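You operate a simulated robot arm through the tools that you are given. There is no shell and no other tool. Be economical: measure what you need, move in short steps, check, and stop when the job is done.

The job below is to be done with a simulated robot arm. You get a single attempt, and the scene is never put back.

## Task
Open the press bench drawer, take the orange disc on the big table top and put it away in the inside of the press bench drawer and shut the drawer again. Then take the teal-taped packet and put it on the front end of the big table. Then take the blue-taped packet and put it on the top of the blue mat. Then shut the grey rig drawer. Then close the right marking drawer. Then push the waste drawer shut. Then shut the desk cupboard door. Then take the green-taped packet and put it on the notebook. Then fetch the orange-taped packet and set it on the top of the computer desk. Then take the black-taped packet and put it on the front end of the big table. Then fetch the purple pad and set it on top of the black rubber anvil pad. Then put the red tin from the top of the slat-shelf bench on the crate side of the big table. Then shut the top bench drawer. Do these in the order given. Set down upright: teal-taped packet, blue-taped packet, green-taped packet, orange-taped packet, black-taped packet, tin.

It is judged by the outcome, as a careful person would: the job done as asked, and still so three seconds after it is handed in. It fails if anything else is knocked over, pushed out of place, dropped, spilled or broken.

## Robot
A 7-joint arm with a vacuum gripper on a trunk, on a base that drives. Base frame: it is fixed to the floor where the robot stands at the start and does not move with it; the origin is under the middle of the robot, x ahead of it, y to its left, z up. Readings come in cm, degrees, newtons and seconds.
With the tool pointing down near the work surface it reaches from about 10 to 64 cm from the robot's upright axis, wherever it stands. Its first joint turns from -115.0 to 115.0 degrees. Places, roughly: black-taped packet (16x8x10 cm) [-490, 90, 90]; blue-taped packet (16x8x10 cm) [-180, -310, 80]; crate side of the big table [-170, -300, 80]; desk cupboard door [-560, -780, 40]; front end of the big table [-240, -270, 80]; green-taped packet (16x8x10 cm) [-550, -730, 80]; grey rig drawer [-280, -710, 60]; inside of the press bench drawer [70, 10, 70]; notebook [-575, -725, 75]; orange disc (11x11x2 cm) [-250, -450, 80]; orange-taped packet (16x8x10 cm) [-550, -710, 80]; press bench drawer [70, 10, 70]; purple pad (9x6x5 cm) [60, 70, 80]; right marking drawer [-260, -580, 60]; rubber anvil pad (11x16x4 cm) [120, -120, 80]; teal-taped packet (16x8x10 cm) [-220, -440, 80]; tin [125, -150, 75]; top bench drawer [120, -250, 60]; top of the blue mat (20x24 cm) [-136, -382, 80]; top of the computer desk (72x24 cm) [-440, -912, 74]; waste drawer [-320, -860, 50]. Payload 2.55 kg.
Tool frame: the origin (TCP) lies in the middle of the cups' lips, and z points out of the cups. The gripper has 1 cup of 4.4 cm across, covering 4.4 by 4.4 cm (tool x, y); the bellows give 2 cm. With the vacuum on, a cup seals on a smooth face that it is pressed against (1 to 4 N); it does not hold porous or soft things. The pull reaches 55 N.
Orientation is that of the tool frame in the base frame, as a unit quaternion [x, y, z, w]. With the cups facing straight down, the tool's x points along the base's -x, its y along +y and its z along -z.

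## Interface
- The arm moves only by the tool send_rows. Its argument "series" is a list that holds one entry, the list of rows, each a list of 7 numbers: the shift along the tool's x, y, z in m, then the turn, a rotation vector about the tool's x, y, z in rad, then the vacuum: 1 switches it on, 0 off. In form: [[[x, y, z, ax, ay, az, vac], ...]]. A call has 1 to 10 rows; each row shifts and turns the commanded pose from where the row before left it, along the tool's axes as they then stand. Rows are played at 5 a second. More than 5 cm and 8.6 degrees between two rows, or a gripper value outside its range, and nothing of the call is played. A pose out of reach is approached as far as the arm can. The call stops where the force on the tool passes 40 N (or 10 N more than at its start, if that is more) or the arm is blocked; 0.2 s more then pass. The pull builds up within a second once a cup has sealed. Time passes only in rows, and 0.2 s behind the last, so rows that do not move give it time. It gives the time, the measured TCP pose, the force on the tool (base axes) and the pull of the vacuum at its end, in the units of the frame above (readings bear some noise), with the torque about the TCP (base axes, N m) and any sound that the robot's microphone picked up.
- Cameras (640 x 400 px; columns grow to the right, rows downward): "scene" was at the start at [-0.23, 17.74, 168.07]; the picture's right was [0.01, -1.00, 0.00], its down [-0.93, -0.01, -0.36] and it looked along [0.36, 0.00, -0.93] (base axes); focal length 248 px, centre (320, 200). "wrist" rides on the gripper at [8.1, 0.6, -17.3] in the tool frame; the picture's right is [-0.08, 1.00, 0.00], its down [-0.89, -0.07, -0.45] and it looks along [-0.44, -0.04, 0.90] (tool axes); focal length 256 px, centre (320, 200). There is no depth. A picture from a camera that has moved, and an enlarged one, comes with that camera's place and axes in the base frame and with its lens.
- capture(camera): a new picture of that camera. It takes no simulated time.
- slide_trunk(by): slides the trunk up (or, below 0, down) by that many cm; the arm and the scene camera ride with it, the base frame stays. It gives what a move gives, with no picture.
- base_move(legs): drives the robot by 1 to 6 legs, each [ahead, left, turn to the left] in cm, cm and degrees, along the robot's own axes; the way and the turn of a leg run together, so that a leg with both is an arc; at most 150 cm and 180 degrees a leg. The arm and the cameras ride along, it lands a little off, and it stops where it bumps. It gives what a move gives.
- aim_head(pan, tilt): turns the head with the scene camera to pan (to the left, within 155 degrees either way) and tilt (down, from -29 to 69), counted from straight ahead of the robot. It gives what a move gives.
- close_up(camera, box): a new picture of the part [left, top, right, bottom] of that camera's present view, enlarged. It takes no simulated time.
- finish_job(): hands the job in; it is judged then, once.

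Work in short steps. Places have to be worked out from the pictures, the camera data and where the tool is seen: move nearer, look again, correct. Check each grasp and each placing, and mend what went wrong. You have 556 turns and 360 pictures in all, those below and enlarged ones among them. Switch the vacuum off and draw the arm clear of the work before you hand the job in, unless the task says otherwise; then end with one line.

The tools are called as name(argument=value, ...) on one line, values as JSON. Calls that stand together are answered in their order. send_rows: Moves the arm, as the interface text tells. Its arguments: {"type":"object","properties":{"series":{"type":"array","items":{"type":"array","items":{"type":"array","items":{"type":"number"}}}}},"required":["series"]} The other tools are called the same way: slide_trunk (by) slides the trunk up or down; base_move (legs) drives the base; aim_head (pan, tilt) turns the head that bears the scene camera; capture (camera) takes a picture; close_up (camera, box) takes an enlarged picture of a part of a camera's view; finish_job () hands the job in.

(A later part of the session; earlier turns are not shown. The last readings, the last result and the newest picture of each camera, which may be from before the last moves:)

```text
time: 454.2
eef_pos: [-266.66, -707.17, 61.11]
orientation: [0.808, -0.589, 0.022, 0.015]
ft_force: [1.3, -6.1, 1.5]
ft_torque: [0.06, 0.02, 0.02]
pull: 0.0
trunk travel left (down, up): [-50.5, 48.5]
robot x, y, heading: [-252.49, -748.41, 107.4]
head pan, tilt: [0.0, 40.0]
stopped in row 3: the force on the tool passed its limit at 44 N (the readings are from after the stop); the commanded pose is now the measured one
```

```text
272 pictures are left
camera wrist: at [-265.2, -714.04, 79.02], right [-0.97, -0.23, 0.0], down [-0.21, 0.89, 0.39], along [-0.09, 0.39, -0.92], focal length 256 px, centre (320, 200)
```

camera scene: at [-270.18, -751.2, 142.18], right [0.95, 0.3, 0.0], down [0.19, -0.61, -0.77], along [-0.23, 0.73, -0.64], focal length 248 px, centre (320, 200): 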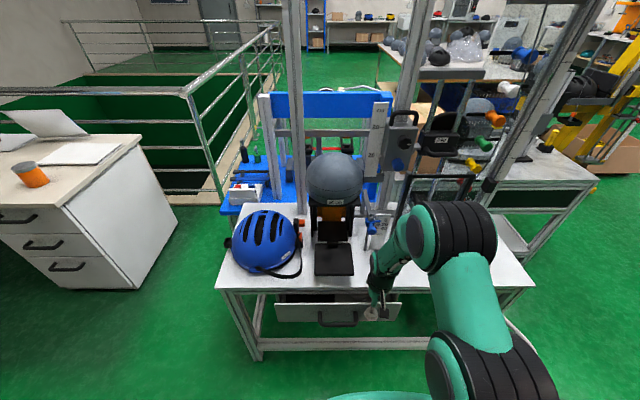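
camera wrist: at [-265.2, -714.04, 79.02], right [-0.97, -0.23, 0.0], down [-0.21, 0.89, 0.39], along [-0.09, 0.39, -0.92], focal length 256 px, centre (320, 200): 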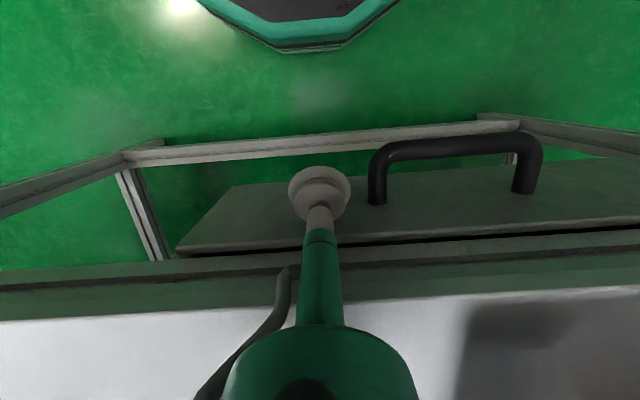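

Stop force reached with the front flush. Back off and verify.

send_rows(series=[[[0.04, 0, 0, 0, 0, 0, 0]]])

base_move(legs=[[-26, 0, 0]])

slide_trunk(by=30)

capture(camera="wrist")

close_up(camera="scene", box=[220, 200, 460, 360])

```text
time: 454.6
eef_pos: [-265.53, -710.84, 61.59]
orientation: [0.807, -0.589, 0.019, 0.014]
ft_force: [-0.1, -0.2, -0.8]
ft_torque: [-0.01, -0.02, -0.01]
pull: 0.0
trunk travel left (down, up): [-50.5, 48.5]
robot x, y, heading: [-253.19, -748.56, 107.6]
head pan, tilt: [0.0, 40.0]
```

```text
time: 456.5
eef_pos: [-257.64, -735.82, 61.65]
orientation: [0.808, -0.589, 0.02, 0.014]
ft_force: [0.0, -0.6, -0.6]
ft_torque: [-0.01, -0.02, 0.01]
pull: 0.0
trunk travel left (down, up): [-50.5, 48.5]
robot x, y, heading: [-244.62, -773.58, 107.1]
head pan, tilt: [0.0, 40.0]
```

```text
time: 459.5
eef_pos: [-257.64, -735.76, 91.57]
orientation: [0.807, -0.59, 0.02, 0.014]
ft_force: [0.3, 0.0, -0.2]
ft_torque: [0.01, -0.01, -0.01]
pull: 0.1
trunk travel left (down, up): [-80.5, 18.5]
robot x, y, heading: [-244.63, -773.4, 107.3]
head pan, tilt: [0.0, 40.0]
```

```text
271 pictures are left
camera wrist: at [-256.09, -742.79, 109.3], right [-0.97, -0.23, 0.0], down [-0.21, 0.89, 0.4], along [-0.09, 0.39, -0.92], focal length 256 px, centre (320, 200)
```

wrist: 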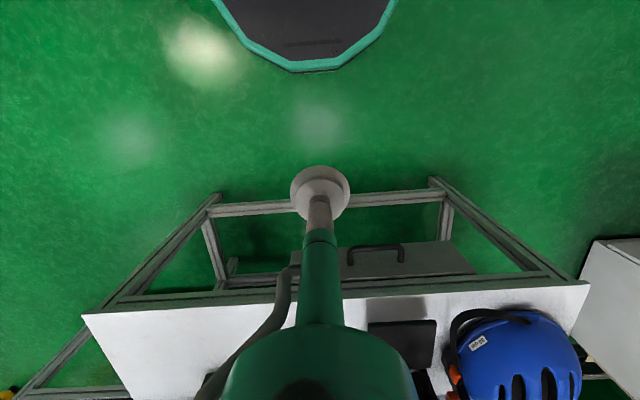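

```text
2.50 times, centred on (340, 280) of scene
camera zoom: at [-262.26, -776.35, 172.18], right [0.95, 0.3, 0.0], down [0.19, -0.61, -0.77], along [-0.23, 0.73, -0.64], focal length 620 px, centre (270, 0)
```

zoom: 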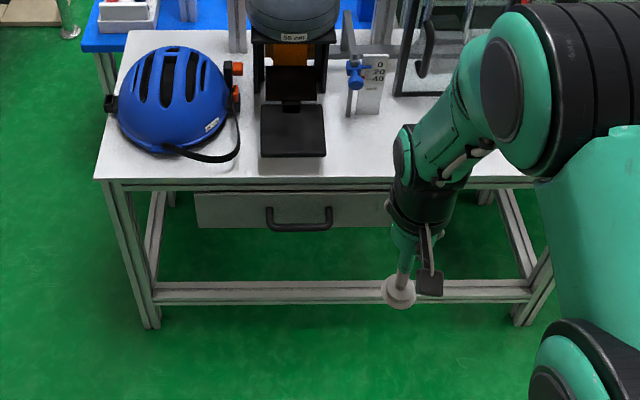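

Grey rig drawer is shut. Turn so the arm trails, then retrace the corridor backwards and go round to the marking drawers.

slide_trunk(by=18)

base_move(legs=[[0, 0, 90], [0, -8, 0], [-50, -15, 0], [-12, -6, 0], [-57, -5, 0], [-80, -30, 0]])

```text
time: 461.5
eef_pos: [-257.68, -735.77, 109.51]
orientation: [0.807, -0.59, 0.02, 0.015]
ft_force: [0.2, 0.4, -0.3]
ft_torque: [-0.01, 0.0, 0.0]
pull: 0.0
trunk travel left (down, up): [-98.5, 0.5]
robot x, y, heading: [-244.45, -773.53, 107.1]
head pan, tilt: [0.0, 40.0]
```

```text
time: 476.9
eef_pos: [-111.22, -665.55, 109.64]
orientation: [0.988, 0.15, 0.024, -0.003]
ft_force: [-0.2, -0.1, -0.1]
ft_torque: [0.02, 0.0, -0.02]
pull: 0.1
trunk travel left (down, up): [-98.5, 0.5]
robot x, y, heading: [-73.53, -653.29, -162.6]
head pan, tilt: [0.0, 40.0]
```

base_move(legs=[[-80, -7, -0.4], [-75, -5, 0], [0, -148, 0], [0, -148, 0], [0, -148, 0], [0, -50, 0]])

base_move(legs=[[110, 0, 0], [110, 0, 0], [112, 0, 0], [0, 0, 90], [120, 0, 0], [125, 0, 0]])

aim_head(pan=0, tilt=40)

capture(camera="scene")

```text
time: 508.4
eef_pos: [-112.2, -134.26, 109.5]
orientation: [0.988, 0.154, 0.024, -0.003]
ft_force: [0.3, -0.1, 0.2]
ft_torque: [0.01, 0.01, 0.01]
pull: 0.0
trunk travel left (down, up): [-98.5, 0.5]
robot x, y, heading: [-74.63, -121.47, -162.8]
head pan, tilt: [0.0, 40.0]
```

```text
time: 540.0
eef_pos: [-302.58, -492.22, 109.64]
orientation: [0.587, 0.809, 0.015, -0.02]
ft_force: [0.2, 0.5, 0.6]
ft_torque: [0.0, 0.0, 0.0]
pull: 0.1
trunk travel left (down, up): [-98.5, 0.5]
robot x, y, heading: [-315.61, -455.05, -72.1]
head pan, tilt: [0.0, 40.0]
```

```text
time: 540.6
eef_pos: [-302.63, -492.15, 109.55]
orientation: [0.587, 0.809, 0.014, -0.019]
ft_force: [0.8, 0.2, 0.7]
ft_torque: [-0.03, 0.05, 0.01]
pull: 0.1
trunk travel left (down, up): [-98.5, 0.5]
robot x, y, heading: [-315.64, -454.78, -72.0]
head pan, tilt: [0.0, 40.0]
```

```text
269 pictures are left
camera scene: at [-298.01, -451.74, 190.18], right [-0.95, -0.31, 0.0], down [-0.2, 0.61, -0.77], along [0.23, -0.73, -0.64], focal length 248 px, centre (320, 200)
```

scene: 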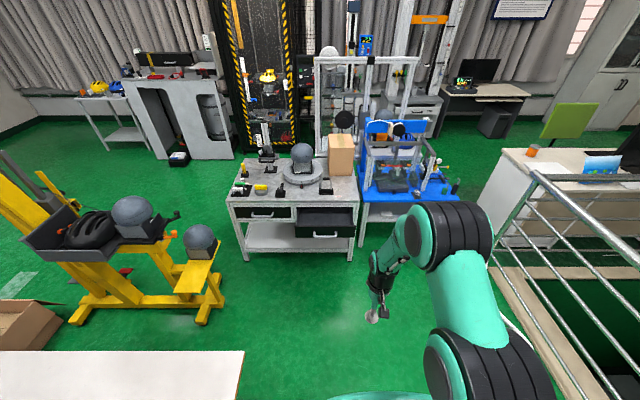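

Drawer front at t≈-470, n≈-396…-443, handle near -417. Drive ahead and lower in front of its right part.

base_move(legs=[[60, 0, -1]])

slide_trunk(by=-35)

capture(camera="wrist")

capture(camera="scene")

```text
time: 544.0
eef_pos: [-285.45, -549.61, 109.58]
orientation: [0.594, 0.804, 0.014, -0.019]
ft_force: [0.2, 1.0, 1.1]
ft_torque: [-0.02, 0.04, -0.02]
pull: 0.0
trunk travel left (down, up): [-98.5, 0.5]
robot x, y, heading: [-297.86, -512.2, -72.8]
head pan, tilt: [0.0, 40.0]
```

```text
time: 547.4
eef_pos: [-285.37, -549.68, 74.48]
orientation: [0.594, 0.804, 0.015, -0.019]
ft_force: [-0.5, -0.1, -0.1]
ft_torque: [-0.02, 0.02, 0.01]
pull: 0.1
trunk travel left (down, up): [-63.5, 35.5]
robot x, y, heading: [-298.23, -511.81, -73.1]
head pan, tilt: [0.0, 40.0]
```

```text
268 pictures are left
camera wrist: at [-286.92, -542.49, 92.31], right [0.98, 0.22, 0.0], down [0.2, -0.89, 0.4], along [0.08, -0.39, -0.92], focal length 256 px, centre (320, 200)
```

wrist: 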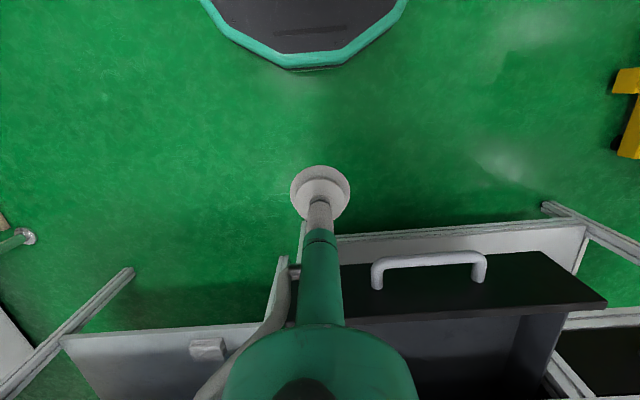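

```text
267 pictures are left
camera scene: at [-280.1, -509.2, 155.19], right [-0.96, -0.29, 0.0], down [-0.19, 0.62, -0.77], along [0.22, -0.73, -0.64], focal length 248 px, centre (320, 200)
```

scene: 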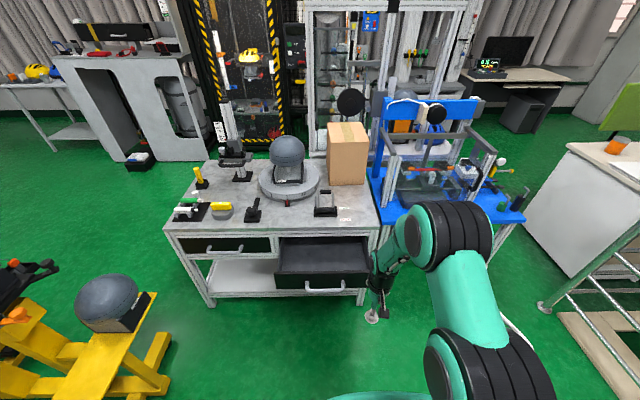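

Shift 2.3 cm left so the cup is between the handle and the drawer's end, lower to z≈57, and push.

send_rows(series=[[[0, 0.023, 0, 0, 0, 0, 0]]])

slide_trunk(by=-17.5)

base_move(legs=[[15, 0, 0]])

capture(camera="wrist")

capture(camera="scene")

```text
time: 547.8
eef_pos: [-283.23, -548.95, 74.64]
orientation: [0.594, 0.804, 0.015, -0.02]
ft_force: [0.7, 0.2, 0.5]
ft_torque: [0.0, 0.0, 0.02]
pull: 0.1
trunk travel left (down, up): [-63.5, 35.5]
robot x, y, heading: [-297.94, -512.14, -73.0]
head pan, tilt: [0.0, 40.0]
```

```text
time: 549.8
eef_pos: [-283.26, -549.04, 57.11]
orientation: [0.594, 0.804, 0.013, -0.02]
ft_force: [0.3, -0.4, 0.4]
ft_torque: [0.01, -0.01, -0.01]
pull: 0.0
trunk travel left (down, up): [-46.0, 53.0]
robot x, y, heading: [-297.87, -512.06, -73.0]
head pan, tilt: [0.0, 40.0]
```

```text
time: 551.2
eef_pos: [-278.95, -563.26, 57.0]
orientation: [0.594, 0.804, 0.015, -0.021]
ft_force: [0.2, -0.5, -0.4]
ft_torque: [-0.02, -0.01, -0.03]
pull: 0.0
trunk travel left (down, up): [-46.0, 53.0]
robot x, y, heading: [-293.65, -526.13, -73.1]
head pan, tilt: [0.0, 40.0]
```

```text
266 pictures are left
camera wrist: at [-280.47, -556.04, 74.82], right [0.98, 0.22, 0.0], down [0.2, -0.89, 0.4], along [0.08, -0.39, -0.92], focal length 256 px, centre (320, 200)
```

wrist: 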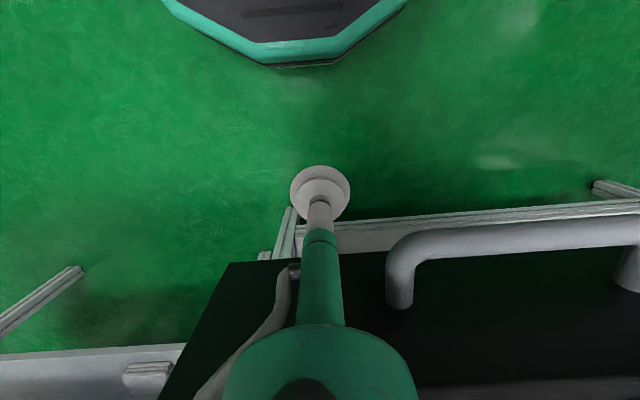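

```text
265 pictures are left
camera scene: at [-275.77, -523.46, 137.68], right [-0.96, -0.29, 0.0], down [-0.19, 0.62, -0.77], along [0.22, -0.73, -0.64], focal length 248 px, centre (320, 200)
```

scene: 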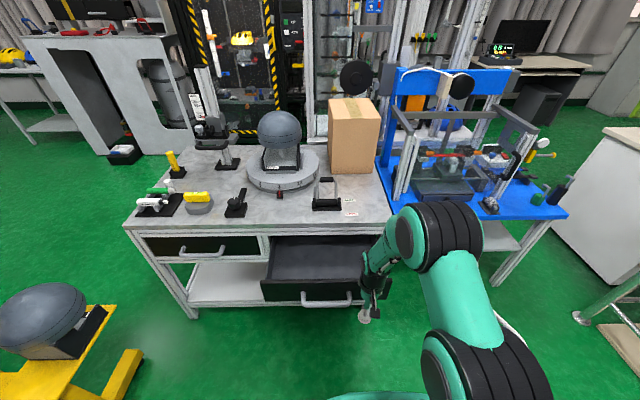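

Push 22 cm with the base.

base_move(legs=[[22, 0, 0]])

capture(camera="scene")

```text
time: 552.8
eef_pos: [-273.25, -582.6, 56.93]
orientation: [0.593, 0.805, 0.017, -0.026]
ft_force: [0.2, 0.3, 0.7]
ft_torque: [0.05, -0.05, 0.04]
pull: 0.0
trunk travel left (down, up): [-46.0, 53.0]
robot x, y, heading: [-287.64, -546.28, -73.4]
head pan, tilt: [0.0, 40.0]
stopped in leg 1: the force on the tool passed its limit at 58 N (the readings are from after the stop); the commanded pose is now the measured one
```

```text
264 pictures are left
camera scene: at [-269.77, -543.32, 137.68], right [-0.96, -0.29, 0.0], down [-0.19, 0.62, -0.77], along [0.22, -0.73, -0.64], focal length 248 px, centre (320, 200)
```

scene: 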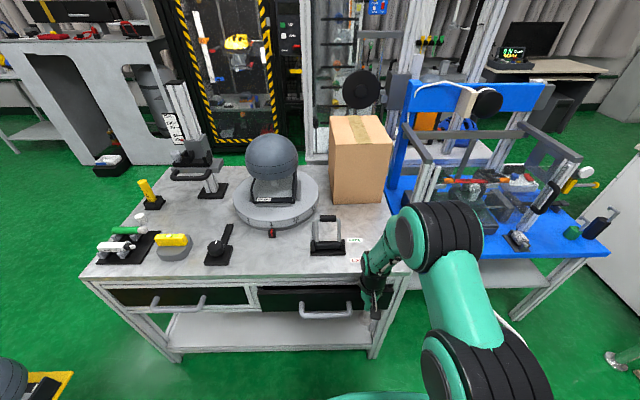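

Force peaked; the drawer looks home, level with the left one. Back off and zoom to check.

base_move(legs=[[-40, 0, 0]])

slide_trunk(by=40)

close_up(camera="scene", box=[190, 170, 430, 330])

capture(camera="wrist")

```text
time: 555.4
eef_pos: [-284.95, -543.99, 57.11]
orientation: [0.593, 0.805, 0.017, -0.025]
ft_force: [0.1, 0.2, 0.0]
ft_torque: [-0.01, 0.01, 0.01]
pull: 0.0
trunk travel left (down, up): [-46.0, 53.0]
robot x, y, heading: [-298.84, -507.63, -73.2]
head pan, tilt: [0.0, 40.0]
```

```text
time: 559.2
eef_pos: [-284.83, -543.98, 97.0]
orientation: [0.593, 0.804, 0.018, -0.026]
ft_force: [-0.2, 0.0, -1.0]
ft_torque: [0.0, 0.03, 0.0]
pull: 0.0
trunk travel left (down, up): [-86.0, 13.0]
robot x, y, heading: [-299.16, -507.56, -73.1]
head pan, tilt: [0.0, 40.0]
```

```text
2.50 times, centred on (310, 250) of scene
camera zoom: at [-281.4, -504.74, 177.68], right [-0.96, -0.29, 0.0], down [-0.19, 0.62, -0.77], along [0.22, -0.73, -0.64], focal length 620 px, centre (345, 75)
```

zoom: 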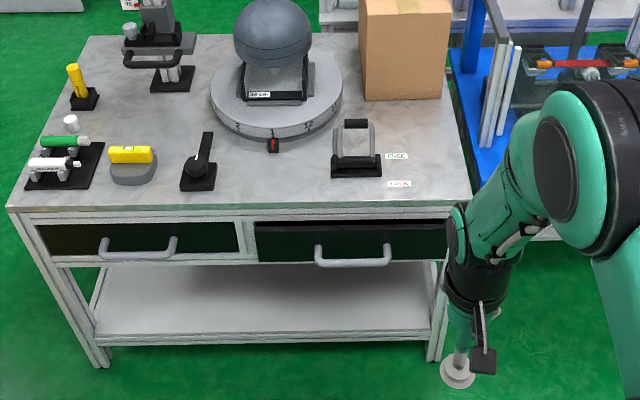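

```text
262 pictures are left
camera wrist: at [-286.28, -537.05, 114.84], right [0.98, 0.22, -0.01], down [0.2, -0.9, 0.39], along [0.08, -0.38, -0.92], focal length 256 px, centre (320, 200)
```

wrist: 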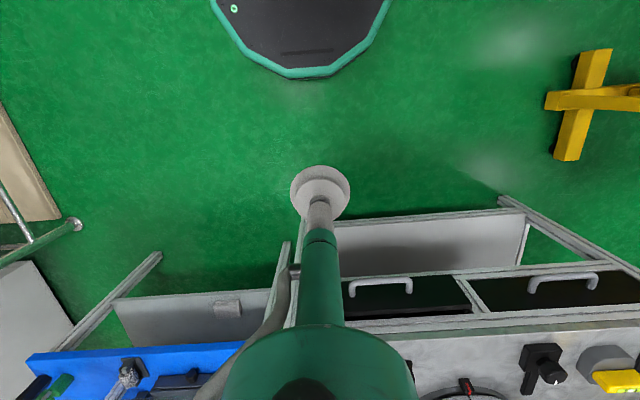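

The right drawer still seems 1–2 cm proud; the tool's upper body probably met the tabletop edge since the tool leans 3.6° backwards. I lean the cup forward and push again a bit higher.

send_rows(series=[[[0, 0, 0, 0, -0.1, 0, 0], [0, 0, 0, 0, -0.1, 0, 0]]])

slide_trunk(by=-37)

base_move(legs=[[30, 0, 0]])

capture(camera="wrist")

```text
time: 559.8
eef_pos: [-284.94, -543.94, 97.12]
orientation: [0.592, 0.803, -0.042, 0.056]
ft_force: [-0.3, 0.6, -0.9]
ft_torque: [0.01, 0.02, -0.02]
pull: 0.0
trunk travel left (down, up): [-86.0, 13.0]
robot x, y, heading: [-299.43, -507.47, -73.1]
head pan, tilt: [0.0, 40.0]
```

```text
time: 563.4
eef_pos: [-284.89, -544.03, 59.86]
orientation: [0.591, 0.804, -0.041, 0.055]
ft_force: [-0.5, 0.4, 0.3]
ft_torque: [-0.01, -0.03, 0.01]
pull: 0.1
trunk travel left (down, up): [-49.0, 50.0]
robot x, y, heading: [-299.27, -507.04, -73.0]
head pan, tilt: [0.0, 40.0]
```

```text
time: 565.4
eef_pos: [-276.15, -572.95, 59.94]
orientation: [0.593, 0.802, -0.041, 0.055]
ft_force: [-0.1, -0.5, -0.7]
ft_torque: [0.03, 0.03, 0.0]
pull: 0.1
trunk travel left (down, up): [-49.0, 50.0]
robot x, y, heading: [-290.37, -536.33, -73.1]
head pan, tilt: [0.0, 40.0]
```

```text
261 pictures are left
camera wrist: at [-278.66, -562.83, 76.09], right [0.98, 0.22, 0.01], down [0.17, -0.81, 0.56], along [0.13, -0.55, -0.83], focal length 256 px, centre (320, 200)
```

wrist: 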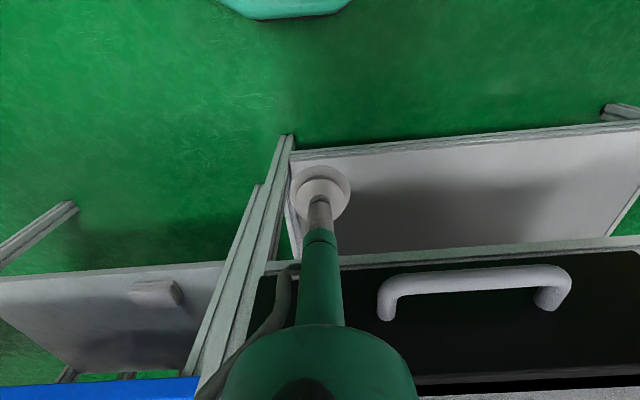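

Now approach 8 cm, then fine pushes.

base_move(legs=[[7, 0, 0]])

send_rows(series=[[[-0.01, 0, 0, 0, 0, 0, 0], [-0.01, 0, 0, 0, 0, 0, 0], [-0.01, 0, 0, 0, 0, 0, 0], [-0.01, 0, 0, 0, 0, 0, 0], [-0.01, 0, 0, 0, 0, 0, 0], [-0.01, 0, 0, 0, 0, 0, 0]]])

capture(camera="wrist")

```text
time: 566.4
eef_pos: [-274.21, -579.61, 59.93]
orientation: [0.593, 0.802, -0.042, 0.054]
ft_force: [0.0, 1.4, -0.3]
ft_torque: [0.0, 0.0, 0.0]
pull: 0.0
trunk travel left (down, up): [-49.0, 50.0]
robot x, y, heading: [-288.55, -542.99, -73.6]
head pan, tilt: [0.0, 40.0]
```

```text
time: 567.8
eef_pos: [-272.5, -585.38, 60.89]
orientation: [0.594, 0.802, -0.042, 0.055]
ft_force: [-0.5, 0.7, 0.2]
ft_torque: [0.01, 0.0, 0.02]
pull: 0.0
trunk travel left (down, up): [-49.0, 50.0]
robot x, y, heading: [-288.61, -543.15, -73.4]
head pan, tilt: [0.0, 40.0]
```

```text
260 pictures are left
camera wrist: at [-274.94, -575.21, 76.94], right [0.98, 0.22, 0.01], down [0.17, -0.81, 0.56], along [0.13, -0.55, -0.83], focal length 256 px, centre (320, 200)
```

wrist: 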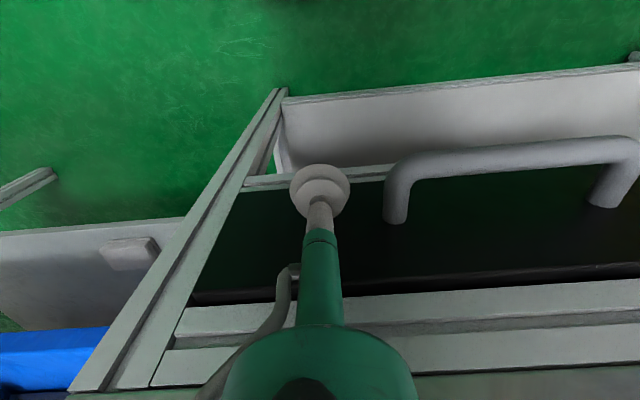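

Moving in without resistance; continue.

send_rows(series=[[[-0.01, 0, 0, 0, 0, 0, 0], [-0.01, 0, 0, 0, 0, 0, 0], [-0.01, 0, 0, 0, 0, 0, 0], [-0.01, 0, 0, 0, 0, 0, 0], [-0.01, 0, 0, 0, 0, 0, 0]]])

capture(camera="wrist")

```text
time: 568.7
eef_pos: [-272.22, -586.57, 60.81]
orientation: [0.592, 0.804, -0.032, 0.04]
ft_force: [-3.8, 11.3, 18.4]
ft_torque: [-0.62, -0.36, 0.07]
pull: 0.1
trunk travel left (down, up): [-49.0, 50.0]
robot x, y, heading: [-288.29, -543.23, -73.5]
head pan, tilt: [0.0, 40.0]
stopped in row 4: the force on the tool passed its limit at 48 N (the readings are from after the stop); the commanded pose is now the measured one
```

```text
259 pictures are left
camera wrist: at [-274.4, -576.89, 77.29], right [0.98, 0.22, 0.0], down [0.18, -0.82, 0.54], along [0.12, -0.52, -0.84], focal length 256 px, centre (320, 200)
```

wrist: 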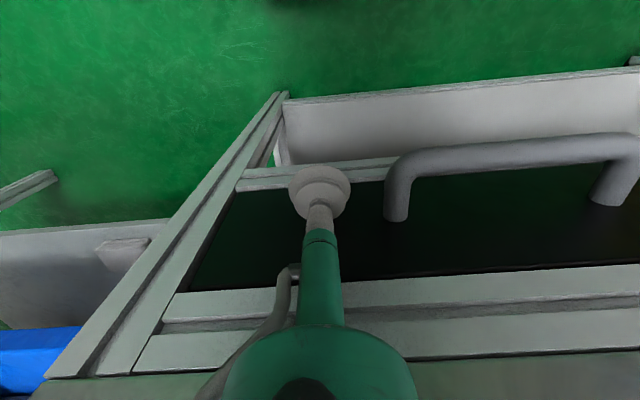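

The front now sits tight against the frame. Back off and verify.

base_move(legs=[[-35, 0, 0]])

slide_trunk(by=40)

close_up(camera="scene", box=[190, 170, 430, 330])

```text
time: 571.0
eef_pos: [-282.21, -553.18, 60.56]
orientation: [0.594, 0.803, -0.032, 0.04]
ft_force: [0.6, 0.4, 0.9]
ft_torque: [-0.01, 0.04, 0.0]
pull: 0.1
trunk travel left (down, up): [-49.0, 50.0]
robot x, y, heading: [-298.69, -509.67, -73.6]
head pan, tilt: [0.0, 40.0]
```

```text
time: 574.8
eef_pos: [-282.14, -553.46, 100.71]
orientation: [0.594, 0.803, -0.032, 0.04]
ft_force: [-0.3, -0.4, 0.3]
ft_torque: [-0.03, 0.01, -0.03]
pull: 0.0
trunk travel left (down, up): [-89.0, 10.0]
robot x, y, heading: [-298.76, -509.32, -73.6]
head pan, tilt: [0.0, 40.0]
```

```text
2.50 times, centred on (310, 250) of scene
camera zoom: at [-280.68, -506.92, 180.68], right [-0.96, -0.28, 0.0], down [-0.18, 0.62, -0.77], along [0.22, -0.73, -0.64], focal length 620 px, centre (345, 75)
```

zoom: 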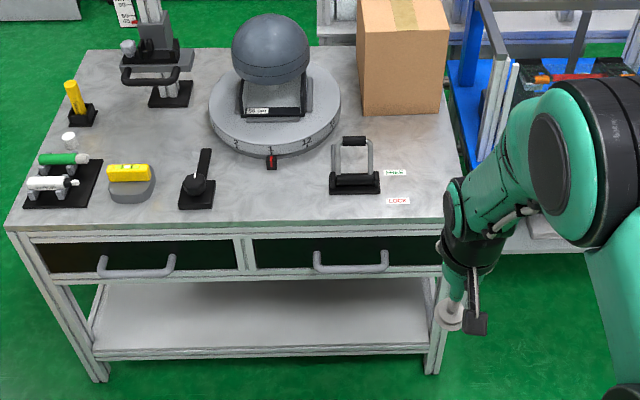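

Right marking drawer is now fully flush. Drive all the way back around to the corridor behind, first to re-inspect the rig drawer and then the waste drawer.

base_move(legs=[[-102, 0, 0.6], [-102, 0, 0], [-102, 0, 0], [0, 110, 0], [0, 110, 0], [0, 108, 0]])

base_move(legs=[[149, 0, 0], [149, 0, 0], [149, 0, 0], [48, 0, 0], [0, 0, -90]])

```text
time: 605.3
eef_pos: [-60.37, -161.53, 100.67]
orientation: [0.583, 0.811, -0.032, 0.041]
ft_force: [-0.5, 0.2, -0.9]
ft_torque: [-0.02, 0.01, -0.01]
pull: 0.1
trunk travel left (down, up): [-89.0, 10.0]
robot x, y, heading: [-77.85, -118.2, -72.0]
head pan, tilt: [0.0, 40.0]
```

```text
time: 632.9
eef_pos: [24.28, -606.77, 100.72]
orientation: [0.988, 0.144, -0.051, 0.006]
ft_force: [0.1, 0.9, -0.5]
ft_torque: [0.04, -0.03, -0.02]
pull: 0.0
trunk travel left (down, up): [-89.0, 10.0]
robot x, y, heading: [68.03, -590.8, -163.7]
head pan, tilt: [0.0, 40.0]
```

base_move(legs=[[96, 10, 0.8], [60, 7, 0], [80, 30, 0], [53, 7, 0], [12, 6, 0], [50, 15, 0]])

capture(camera="scene")

```text
time: 651.4
eef_pos: [-289.85, -781.44, 100.58]
orientation: [0.987, 0.15, -0.051, 0.006]
ft_force: [0.9, 0.3, -0.2]
ft_torque: [0.0, -0.03, -0.03]
pull: 0.0
trunk travel left (down, up): [-89.0, 10.0]
robot x, y, heading: [-245.71, -764.94, -163.4]
head pan, tilt: [0.0, 40.0]
```

```text
257 pictures are left
camera scene: at [-243.22, -782.45, 180.68], right [-0.29, 0.96, 0.0], down [0.62, 0.19, -0.77], along [-0.73, -0.22, -0.64], focal length 248 px, centre (320, 200)
```

scene: 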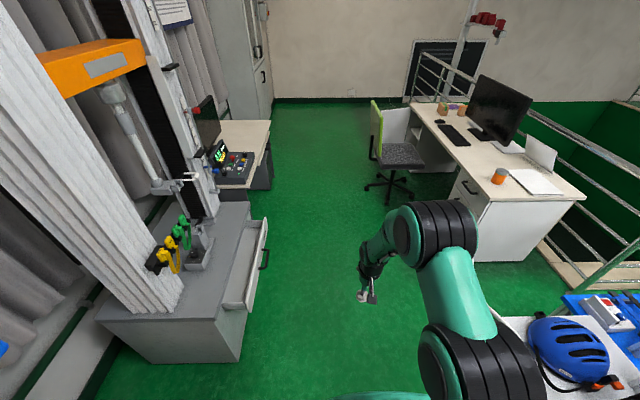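

Waste drawer is visible at left, open. First inspect the rig drawer by panning right.

aim_head(pan=-85, tilt=55)

capture(camera="scene")

```text
time: 653.0
eef_pos: [-289.81, -781.4, 100.56]
orientation: [0.987, 0.15, -0.051, 0.006]
ft_force: [-0.6, -0.3, -0.4]
ft_torque: [0.01, -0.01, -0.02]
pull: 0.2
trunk travel left (down, up): [-89.0, 10.0]
robot x, y, heading: [-246.1, -765.02, -163.3]
head pan, tilt: [-85.0, 55.0]
```

```text
256 pictures are left
camera scene: at [-237.74, -773.28, 178.62], right [0.93, 0.37, 0.0], down [0.31, -0.76, -0.57], along [-0.21, 0.53, -0.82], focal length 248 px, centre (320, 200)
```

scene: 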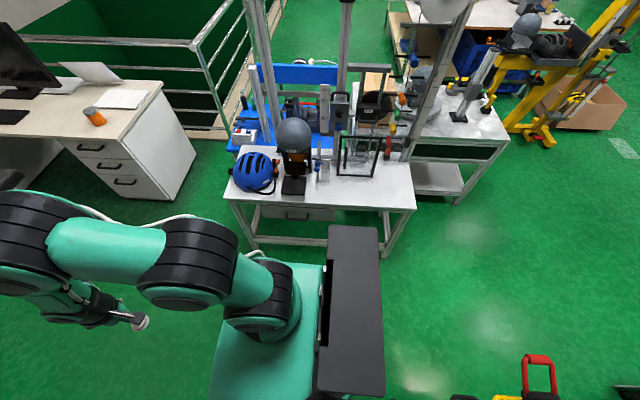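

close_up(camera="scene", box=[220, 170, 420, 270])

```text
3.20 times, centred on (320, 220) of scene
camera zoom: at [-237.74, -773.28, 178.62], right [0.93, 0.37, 0.0], down [0.31, -0.76, -0.57], along [-0.21, 0.53, -0.82], focal length 794 px, centre (320, 136)
```

zoom: 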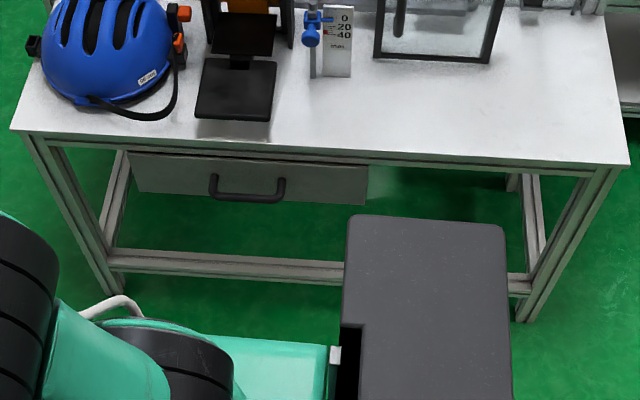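

Likely closed, but since the marking drawer stopped short once, I'll re-push the rig drawer with the forward-leaning tool to be sure.

send_rows(series=[[[0.025, 0, 0, 0, 0, 0, 0], [0.025, 0, 0, 0, 0, 0, 0]]])

base_move(legs=[[0, 7, 0], [0, 0, -89.6]])

slide_trunk(by=-38)

base_move(legs=[[19, 0, 0]])

capture(camera="wrist")

```text
time: 653.6
eef_pos: [-285.01, -779.81, 100.02]
orientation: [0.987, 0.15, -0.052, 0.006]
ft_force: [0.1, 0.6, 0.1]
ft_torque: [0.05, 0.0, -0.03]
pull: 0.1
trunk travel left (down, up): [-89.0, 10.0]
robot x, y, heading: [-245.98, -764.8, -163.1]
head pan, tilt: [-85.0, 55.0]
```

```text
time: 658.3
eef_pos: [-260.0, -732.74, 100.03]
orientation: [0.811, -0.583, -0.041, -0.032]
ft_force: [0.2, -0.3, 0.2]
ft_torque: [0.03, 0.03, -0.01]
pull: 0.0
trunk travel left (down, up): [-89.0, 10.0]
robot x, y, heading: [-244.19, -771.66, 108.2]
head pan, tilt: [-85.0, 55.0]
```

```text
time: 662.0
eef_pos: [-259.99, -732.85, 62.13]
orientation: [0.811, -0.582, -0.041, -0.031]
ft_force: [0.8, -0.5, 0.2]
ft_torque: [-0.01, 0.03, -0.03]
pull: 0.1
trunk travel left (down, up): [-51.0, 48.0]
robot x, y, heading: [-243.79, -771.7, 108.2]
head pan, tilt: [-85.0, 55.0]
```

```text
time: 663.6
eef_pos: [-265.86, -714.83, 62.1]
orientation: [0.812, -0.582, -0.041, -0.032]
ft_force: [0.4, 0.0, -0.3]
ft_torque: [0.0, 0.03, -0.01]
pull: 0.0
trunk travel left (down, up): [-51.0, 48.0]
robot x, y, heading: [-249.75, -753.4, 108.4]
head pan, tilt: [-85.0, 55.0]
```

```text
254 pictures are left
camera wrist: at [-263.49, -724.2, 78.52], right [-0.97, -0.24, 0.0], down [-0.2, 0.82, 0.53], along [-0.13, 0.52, -0.84], focal length 256 px, centre (320, 200)
```

wrist: 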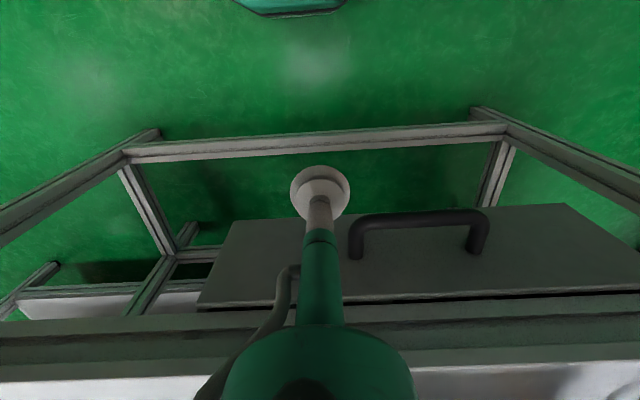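

send_rows(series=[[[-0.015, 0, 0, 0, 0, 0, 0], [-0.015, 0, 0, 0, 0, 0, 0], [-0.015, 0, 0, 0, 0, 0, 0], [-0.01, 0, 0, 0, 0, 0, 0], [-0.01, 0, 0, 0, 0, 0, 0], [-0.01, 0, 0, 0, 0, 0, 0], [-0.01, 0, 0, 0, 0, 0, 0], [-0.01, 0, 0, 0, 0, 0, 0], [-0.01, 0, 0, 0, 0, 0, 0]]])

capture(camera="wrist")

```text
time: 665.4
eef_pos: [-268.46, -707.5, 62.01]
orientation: [0.813, -0.582, -0.019, -0.018]
ft_force: [2.0, -6.0, 1.7]
ft_torque: [0.1, 0.02, 0.01]
pull: 0.1
trunk travel left (down, up): [-51.0, 48.0]
robot x, y, heading: [-249.95, -753.32, 108.2]
head pan, tilt: [-85.0, 55.0]
stopped in row 9: the force on the tool passed its limit at 44 N (the readings are from after the stop); the commanded pose is now the measured one
```

```text
253 pictures are left
camera wrist: at [-266.19, -716.29, 79.01], right [-0.97, -0.25, 0.0], down [-0.22, 0.84, 0.49], along [-0.12, 0.48, -0.87], focal length 256 px, centre (320, 200)
```

wrist: 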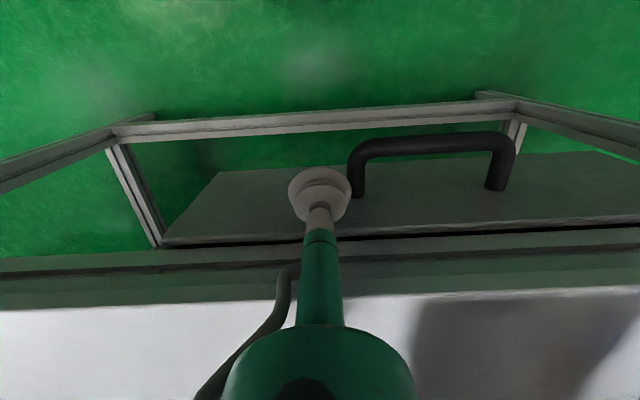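

Same stop position: the rig drawer is definitely home. Back off, then move on to the waste drawer (front ≈ t -714, n -524…-589).

send_rows(series=[[[0.04, 0, 0, 0, 0, 0, 0]]])

base_move(legs=[[-16, 0, 0]])

slide_trunk(by=35)

base_move(legs=[[0, 0, 89], [83, -14, 0], [0, 0, 90]])

aim_head(pan=0, tilt=45)

capture(camera="scene")

```text
time: 665.8
eef_pos: [-267.01, -711.14, 62.17]
orientation: [0.813, -0.581, -0.024, -0.021]
ft_force: [1.0, 0.5, 0.5]
ft_torque: [0.03, 0.02, -0.01]
pull: 0.0
trunk travel left (down, up): [-51.0, 48.0]
robot x, y, heading: [-249.92, -753.4, 108.3]
head pan, tilt: [-85.0, 55.0]
```

```text
time: 667.3
eef_pos: [-262.1, -726.43, 61.98]
orientation: [0.813, -0.582, -0.023, -0.021]
ft_force: [0.1, -0.4, -0.2]
ft_torque: [0.01, 0.0, 0.0]
pull: 0.0
trunk travel left (down, up): [-51.0, 48.0]
robot x, y, heading: [-244.85, -768.74, 108.2]
head pan, tilt: [-85.0, 55.0]
```

```text
time: 670.7
eef_pos: [-262.03, -726.34, 96.91]
orientation: [0.813, -0.581, -0.023, -0.021]
ft_force: [-0.4, 0.1, 1.0]
ft_torque: [-0.01, 0.01, -0.04]
pull: 0.1
trunk travel left (down, up): [-86.0, 13.0]
robot x, y, heading: [-244.8, -768.75, 108.2]
head pan, tilt: [-85.0, 55.0]
```

```text
time: 682.7
eef_pos: [-310.63, -821.3, 97.01]
orientation: [0.585, 0.81, -0.021, 0.023]
ft_force: [-0.4, 0.2, -0.4]
ft_torque: [0.04, -0.02, -0.01]
pull: 0.1
trunk travel left (down, up): [-86.0, 13.0]
robot x, y, heading: [-327.3, -778.64, -71.8]
head pan, tilt: [-85.0, 55.0]
```

```text
time: 684.3
eef_pos: [-310.79, -821.18, 96.91]
orientation: [0.585, 0.81, -0.02, 0.023]
ft_force: [0.1, 1.0, -0.5]
ft_torque: [0.01, 0.0, -0.02]
pull: 0.1
trunk travel left (down, up): [-86.0, 13.0]
robot x, y, heading: [-327.45, -778.68, -72.4]
head pan, tilt: [0.0, 45.0]
```

```text
252 pictures are left
camera scene: at [-309.83, -775.4, 176.96], right [-0.95, -0.3, 0.0], down [-0.22, 0.67, -0.71], along [0.22, -0.67, -0.71], focal length 248 px, centre (320, 200)
```

scene: 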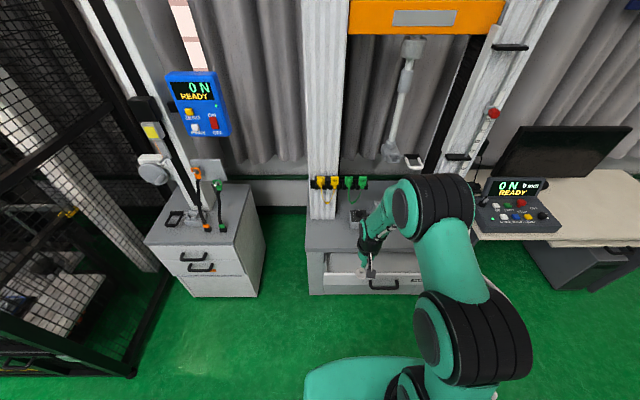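

Push point n≈-537 (left of handle) is right in front of the tool. Lean a bit more, lower to z≈50.5.

send_rows(series=[[[0, 0, 0, 0, -0.06, 0, 0]]])

slide_trunk(by=-40)

slide_trunk(by=-6.3)

capture(camera="wrist")

capture(camera="scene")

```text
time: 684.7
eef_pos: [-310.6, -821.23, 97.01]
orientation: [0.585, 0.809, -0.039, 0.047]
ft_force: [0.3, -0.7, -0.1]
ft_torque: [-0.02, -0.02, -0.01]
pull: 0.0
trunk travel left (down, up): [-86.0, 13.0]
robot x, y, heading: [-327.37, -778.42, -72.2]
head pan, tilt: [0.0, 45.0]
```

```text
time: 688.5
eef_pos: [-310.76, -821.15, 56.93]
orientation: [0.585, 0.809, -0.039, 0.047]
ft_force: [0.5, -0.3, -0.9]
ft_torque: [-0.04, -0.03, -0.01]
pull: 0.1
trunk travel left (down, up): [-46.0, 53.0]
robot x, y, heading: [-327.62, -778.47, -72.5]
head pan, tilt: [0.0, 45.0]
```

```text
time: 689.6
eef_pos: [-310.65, -821.22, 50.68]
orientation: [0.585, 0.809, -0.038, 0.047]
ft_force: [-0.1, -0.5, -0.3]
ft_torque: [-0.01, 0.01, 0.01]
pull: 0.0
trunk travel left (down, up): [-39.7, 59.3]
robot x, y, heading: [-327.26, -778.67, -72.0]
head pan, tilt: [0.0, 45.0]
```

```text
251 pictures are left
camera wrist: at [-313.12, -811.32, 66.94], right [0.97, 0.24, 0.0], down [0.2, -0.81, 0.55], along [0.13, -0.53, -0.84], focal length 256 px, centre (320, 200)
```

wrist: 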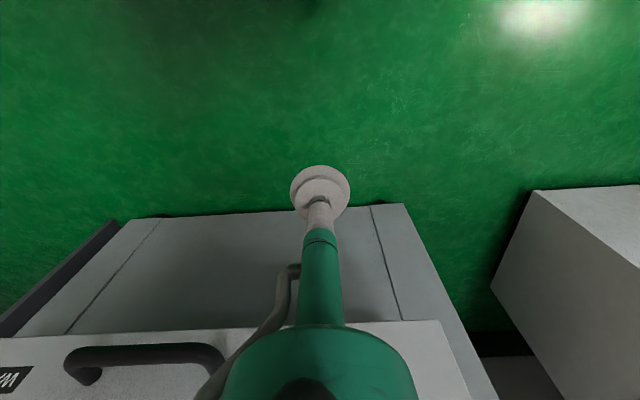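

```text
250 pictures are left
camera scene: at [-309.84, -775.39, 130.66], right [-0.95, -0.3, 0.0], down [-0.22, 0.67, -0.71], along [0.22, -0.67, -0.71], focal length 248 px, centre (320, 200)
```

scene: 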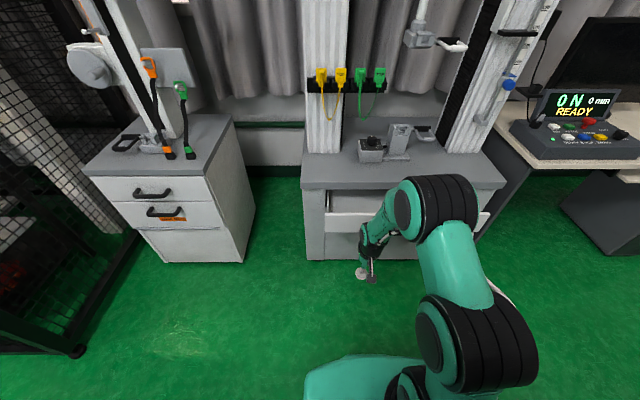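

The drawer front really spans z≈48–60; raise 3.5 cm to z≈54 and push.

slide_trunk(by=3.5)

base_move(legs=[[26, 0, 0]])

capture(camera="wrist")

```text
time: 690.4
eef_pos: [-310.72, -821.27, 54.25]
orientation: [0.584, 0.809, -0.038, 0.046]
ft_force: [0.0, 0.0, 0.0]
ft_torque: [0.01, 0.0, 0.02]
pull: 0.1
trunk travel left (down, up): [-43.2, 55.8]
robot x, y, heading: [-327.39, -778.47, -72.1]
head pan, tilt: [0.0, 45.0]
```

```text
time: 692.2
eef_pos: [-302.86, -846.03, 54.08]
orientation: [0.584, 0.809, -0.039, 0.047]
ft_force: [0.0, 0.5, 0.3]
ft_torque: [0.01, 0.0, 0.02]
pull: 0.0
trunk travel left (down, up): [-43.2, 55.8]
robot x, y, heading: [-319.51, -803.43, -72.2]
head pan, tilt: [0.0, 45.0]
```

```text
249 pictures are left
camera wrist: at [-305.18, -836.02, 70.43], right [0.97, 0.24, 0.0], down [0.2, -0.81, 0.55], along [0.13, -0.53, -0.83], focal length 256 px, centre (320, 200)
```

wrist: 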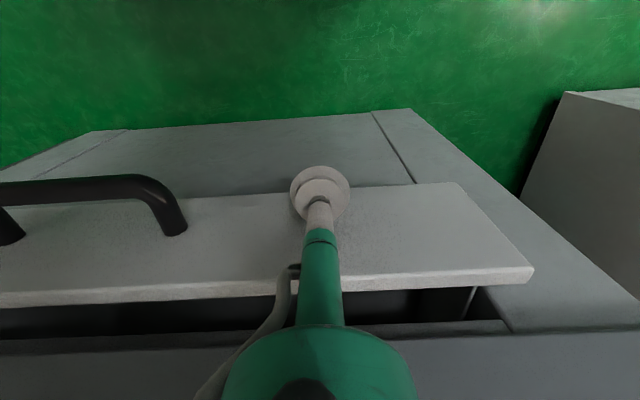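

Few cm left. Continue with the arm.

send_rows(series=[[[-0.015, 0, 0, 0, 0, 0, 0], [-0.015, 0, 0, 0, 0, 0, 0], [-0.01, 0, 0, 0, 0, 0, 0], [-0.01, 0, 0, 0, 0, 0, 0], [-0.01, 0, 0, 0, 0, 0, 0], [-0.01, 0, 0, 0, 0, 0, 0], [-0.01, 0, 0, 0, 0, 0, 0], [-0.01, 0, 0, 0, 0, 0, 0]]])

capture(camera="wrist")

```text
time: 693.4
eef_pos: [-301.51, -849.5, 53.75]
orientation: [0.584, 0.811, -0.025, 0.026]
ft_force: [-2.1, 5.7, 0.9]
ft_torque: [-0.06, -0.03, 0.03]
pull: 0.0
trunk travel left (down, up): [-43.2, 55.8]
robot x, y, heading: [-319.75, -803.02, -72.2]
head pan, tilt: [0.0, 45.0]
stopped in row 5: the force on the tool passed its limit at 44 N (the readings are from after the stop); the commanded pose is now the measured one
```

```text
248 pictures are left
camera wrist: at [-303.72, -840.31, 70.61], right [0.97, 0.24, 0.0], down [0.21, -0.84, 0.51], along [0.12, -0.5, -0.86], focal length 256 px, centre (320, 200)
```

wrist: 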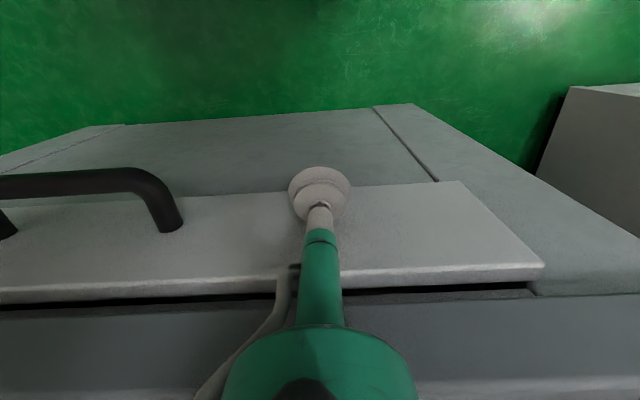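

Back off and inspect the seam.

send_rows(series=[[[0.04, 0, 0, 0, 0, 0, 0], [0.04, 0, -0.02, 0, 0, 0, 0]]])

base_move(legs=[[-20, 0, 0]])

close_up(camera="scene", box=[280, 150, 520, 300])

capture(camera="wrist")

```text
time: 694.0
eef_pos: [-304.13, -841.87, 55.45]
orientation: [0.585, 0.81, -0.027, 0.028]
ft_force: [-0.2, 0.7, -0.6]
ft_torque: [-0.02, 0.02, -0.01]
pull: 0.0
trunk travel left (down, up): [-43.2, 55.8]
robot x, y, heading: [-319.88, -803.44, -72.1]
head pan, tilt: [0.0, 45.0]
```

```text
time: 695.6
eef_pos: [-310.26, -822.73, 55.27]
orientation: [0.585, 0.81, -0.027, 0.028]
ft_force: [0.2, 0.2, -0.3]
ft_torque: [-0.01, -0.02, 0.03]
pull: 0.0
trunk travel left (down, up): [-43.2, 55.8]
robot x, y, heading: [-325.87, -784.53, -72.4]
head pan, tilt: [0.0, 45.0]
```

```text
2.67 times, centred on (400, 225) of scene
camera zoom: at [-308.07, -780.85, 134.16], right [-0.95, -0.3, 0.0], down [-0.21, 0.67, -0.71], along [0.21, -0.67, -0.71], focal length 662 px, centre (107, 133)
```

zoom: 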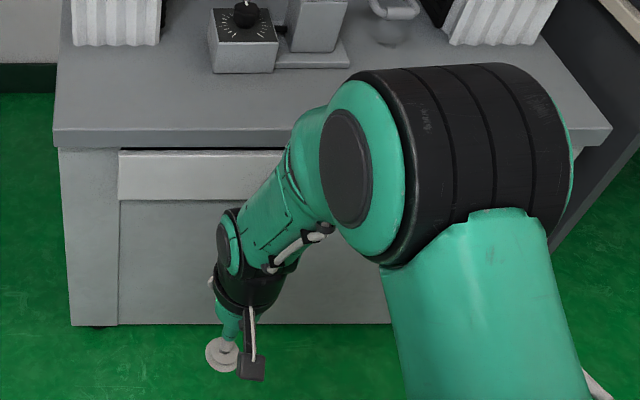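

```text
246 pictures are left
camera wrist: at [-312.45, -813.59, 72.0], right [0.97, 0.24, 0.0], down [0.21, -0.83, 0.51], along [0.12, -0.5, -0.86], focal length 256 px, centre (320, 200)
```

wrist: 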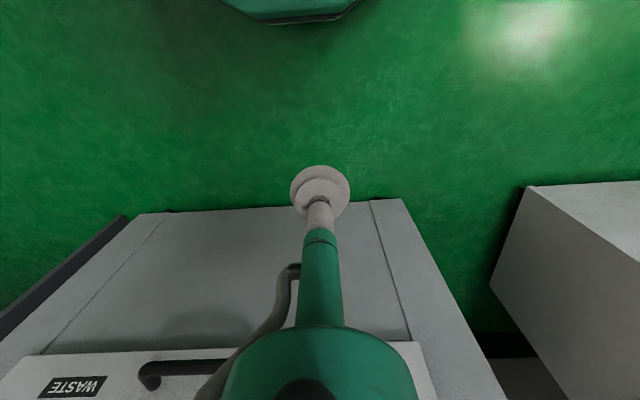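

Waste drawer is shut, flush with the cabinet. Now raise, turn toward the desk with the cupboard, and look.

slide_trunk(by=40)

base_move(legs=[[0, 0, -90], [70, 0, 0]])

aim_head(pan=-15, tilt=30)

capture(camera="scene")

```text
time: 699.4
eef_pos: [-310.31, -822.93, 95.26]
orientation: [0.585, 0.81, -0.027, 0.027]
ft_force: [-0.7, -0.4, -0.3]
ft_torque: [0.01, 0.01, -0.01]
pull: 0.1
trunk travel left (down, up): [-83.2, 15.8]
robot x, y, heading: [-325.67, -784.12, -72.4]
head pan, tilt: [0.0, 45.0]
```

```text
time: 707.1
eef_pos: [-431.43, -820.18, 95.27]
orientation: [0.987, 0.155, -0.039, 0.001]
ft_force: [-0.1, -0.3, 0.9]
ft_torque: [0.02, 0.0, 0.01]
pull: 0.1
trunk travel left (down, up): [-83.2, 15.8]
robot x, y, heading: [-392.69, -804.95, -162.6]
head pan, tilt: [0.0, 45.0]
```

```text
time: 707.9
eef_pos: [-431.5, -820.25, 95.35]
orientation: [0.987, 0.154, -0.039, 0.0]
ft_force: [-0.1, -0.2, 0.0]
ft_torque: [0.0, 0.0, 0.04]
pull: 0.1
trunk travel left (down, up): [-83.2, 15.8]
robot x, y, heading: [-393.02, -805.09, -162.8]
head pan, tilt: [-15.0, 30.0]
```

```text
245 pictures are left
camera scene: at [-390.61, -820.58, 176.41], right [-0.04, 1.0, 0.0], down [0.5, 0.02, -0.87], along [-0.86, -0.04, -0.5], focal length 248 px, centre (320, 200)
```

scene: 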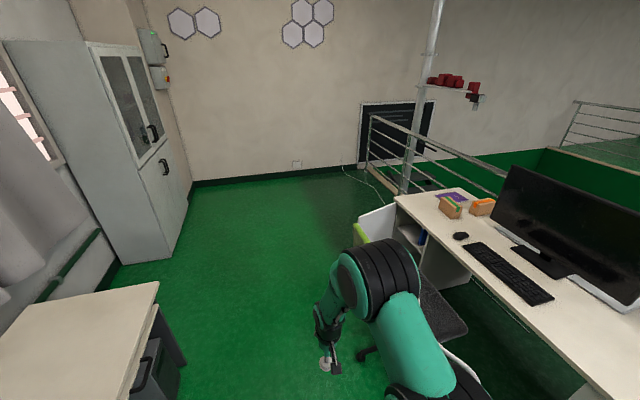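

The open cupboard door is at the desk's far end, with the packets and the notebook above it. Zoom.

close_up(camera="scene", box=[330, 170, 530, 320])

```text
2.67 times, centred on (430, 245) of scene
camera zoom: at [-390.61, -820.58, 176.41], right [-0.04, 1.0, 0.0], down [0.5, 0.02, -0.87], along [-0.86, -0.04, -0.5], focal length 662 px, centre (27, 80)
```

zoom: 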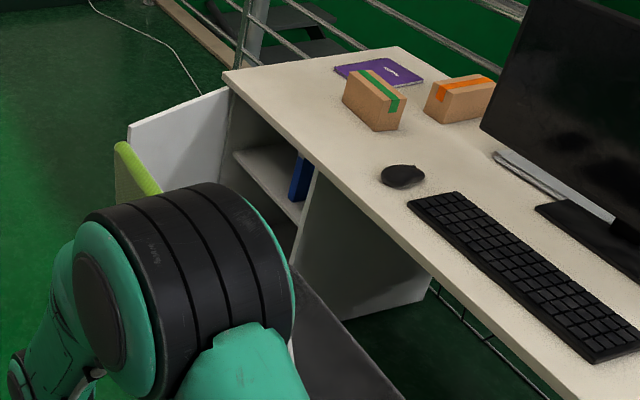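

The door's hinge is at the desk's far corner (≈n -768, t -565), standing ~75° open, with a chair nearby. I'll drive past the chair to beyond the door and face it for a better look.

base_move(legs=[[60, 25, 0], [130, 0, 0], [0, 0, -90]])

aim_head(pan=-20, tilt=45)

capture(camera="scene")

```text
time: 721.5
eef_pos: [-581.58, -846.76, 95.27]
orientation: [0.808, -0.588, -0.027, -0.027]
ft_force: [-1.0, 0.4, -0.7]
ft_torque: [0.02, 0.0, 0.0]
pull: 0.0
trunk travel left (down, up): [-83.2, 15.8]
robot x, y, heading: [-566.35, -885.54, 107.3]
head pan, tilt: [-15.0, 30.0]
```

```text
time: 722.2
eef_pos: [-581.53, -846.58, 95.41]
orientation: [0.808, -0.588, -0.028, -0.027]
ft_force: [0.8, 0.1, 1.2]
ft_torque: [0.02, -0.01, 0.0]
pull: 0.1
trunk travel left (down, up): [-83.2, 15.8]
robot x, y, heading: [-566.22, -885.29, 107.4]
head pan, tilt: [-20.0, 45.0]
```

```text
243 pictures are left
camera scene: at [-580.92, -888.24, 174.16], right [1.0, -0.05, 0.0], down [-0.03, -0.71, -0.71], along [0.03, 0.71, -0.71], focal length 248 px, centre (320, 200)
```

scene: 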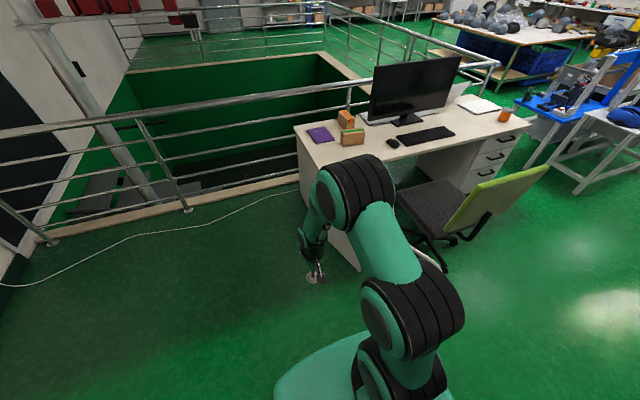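

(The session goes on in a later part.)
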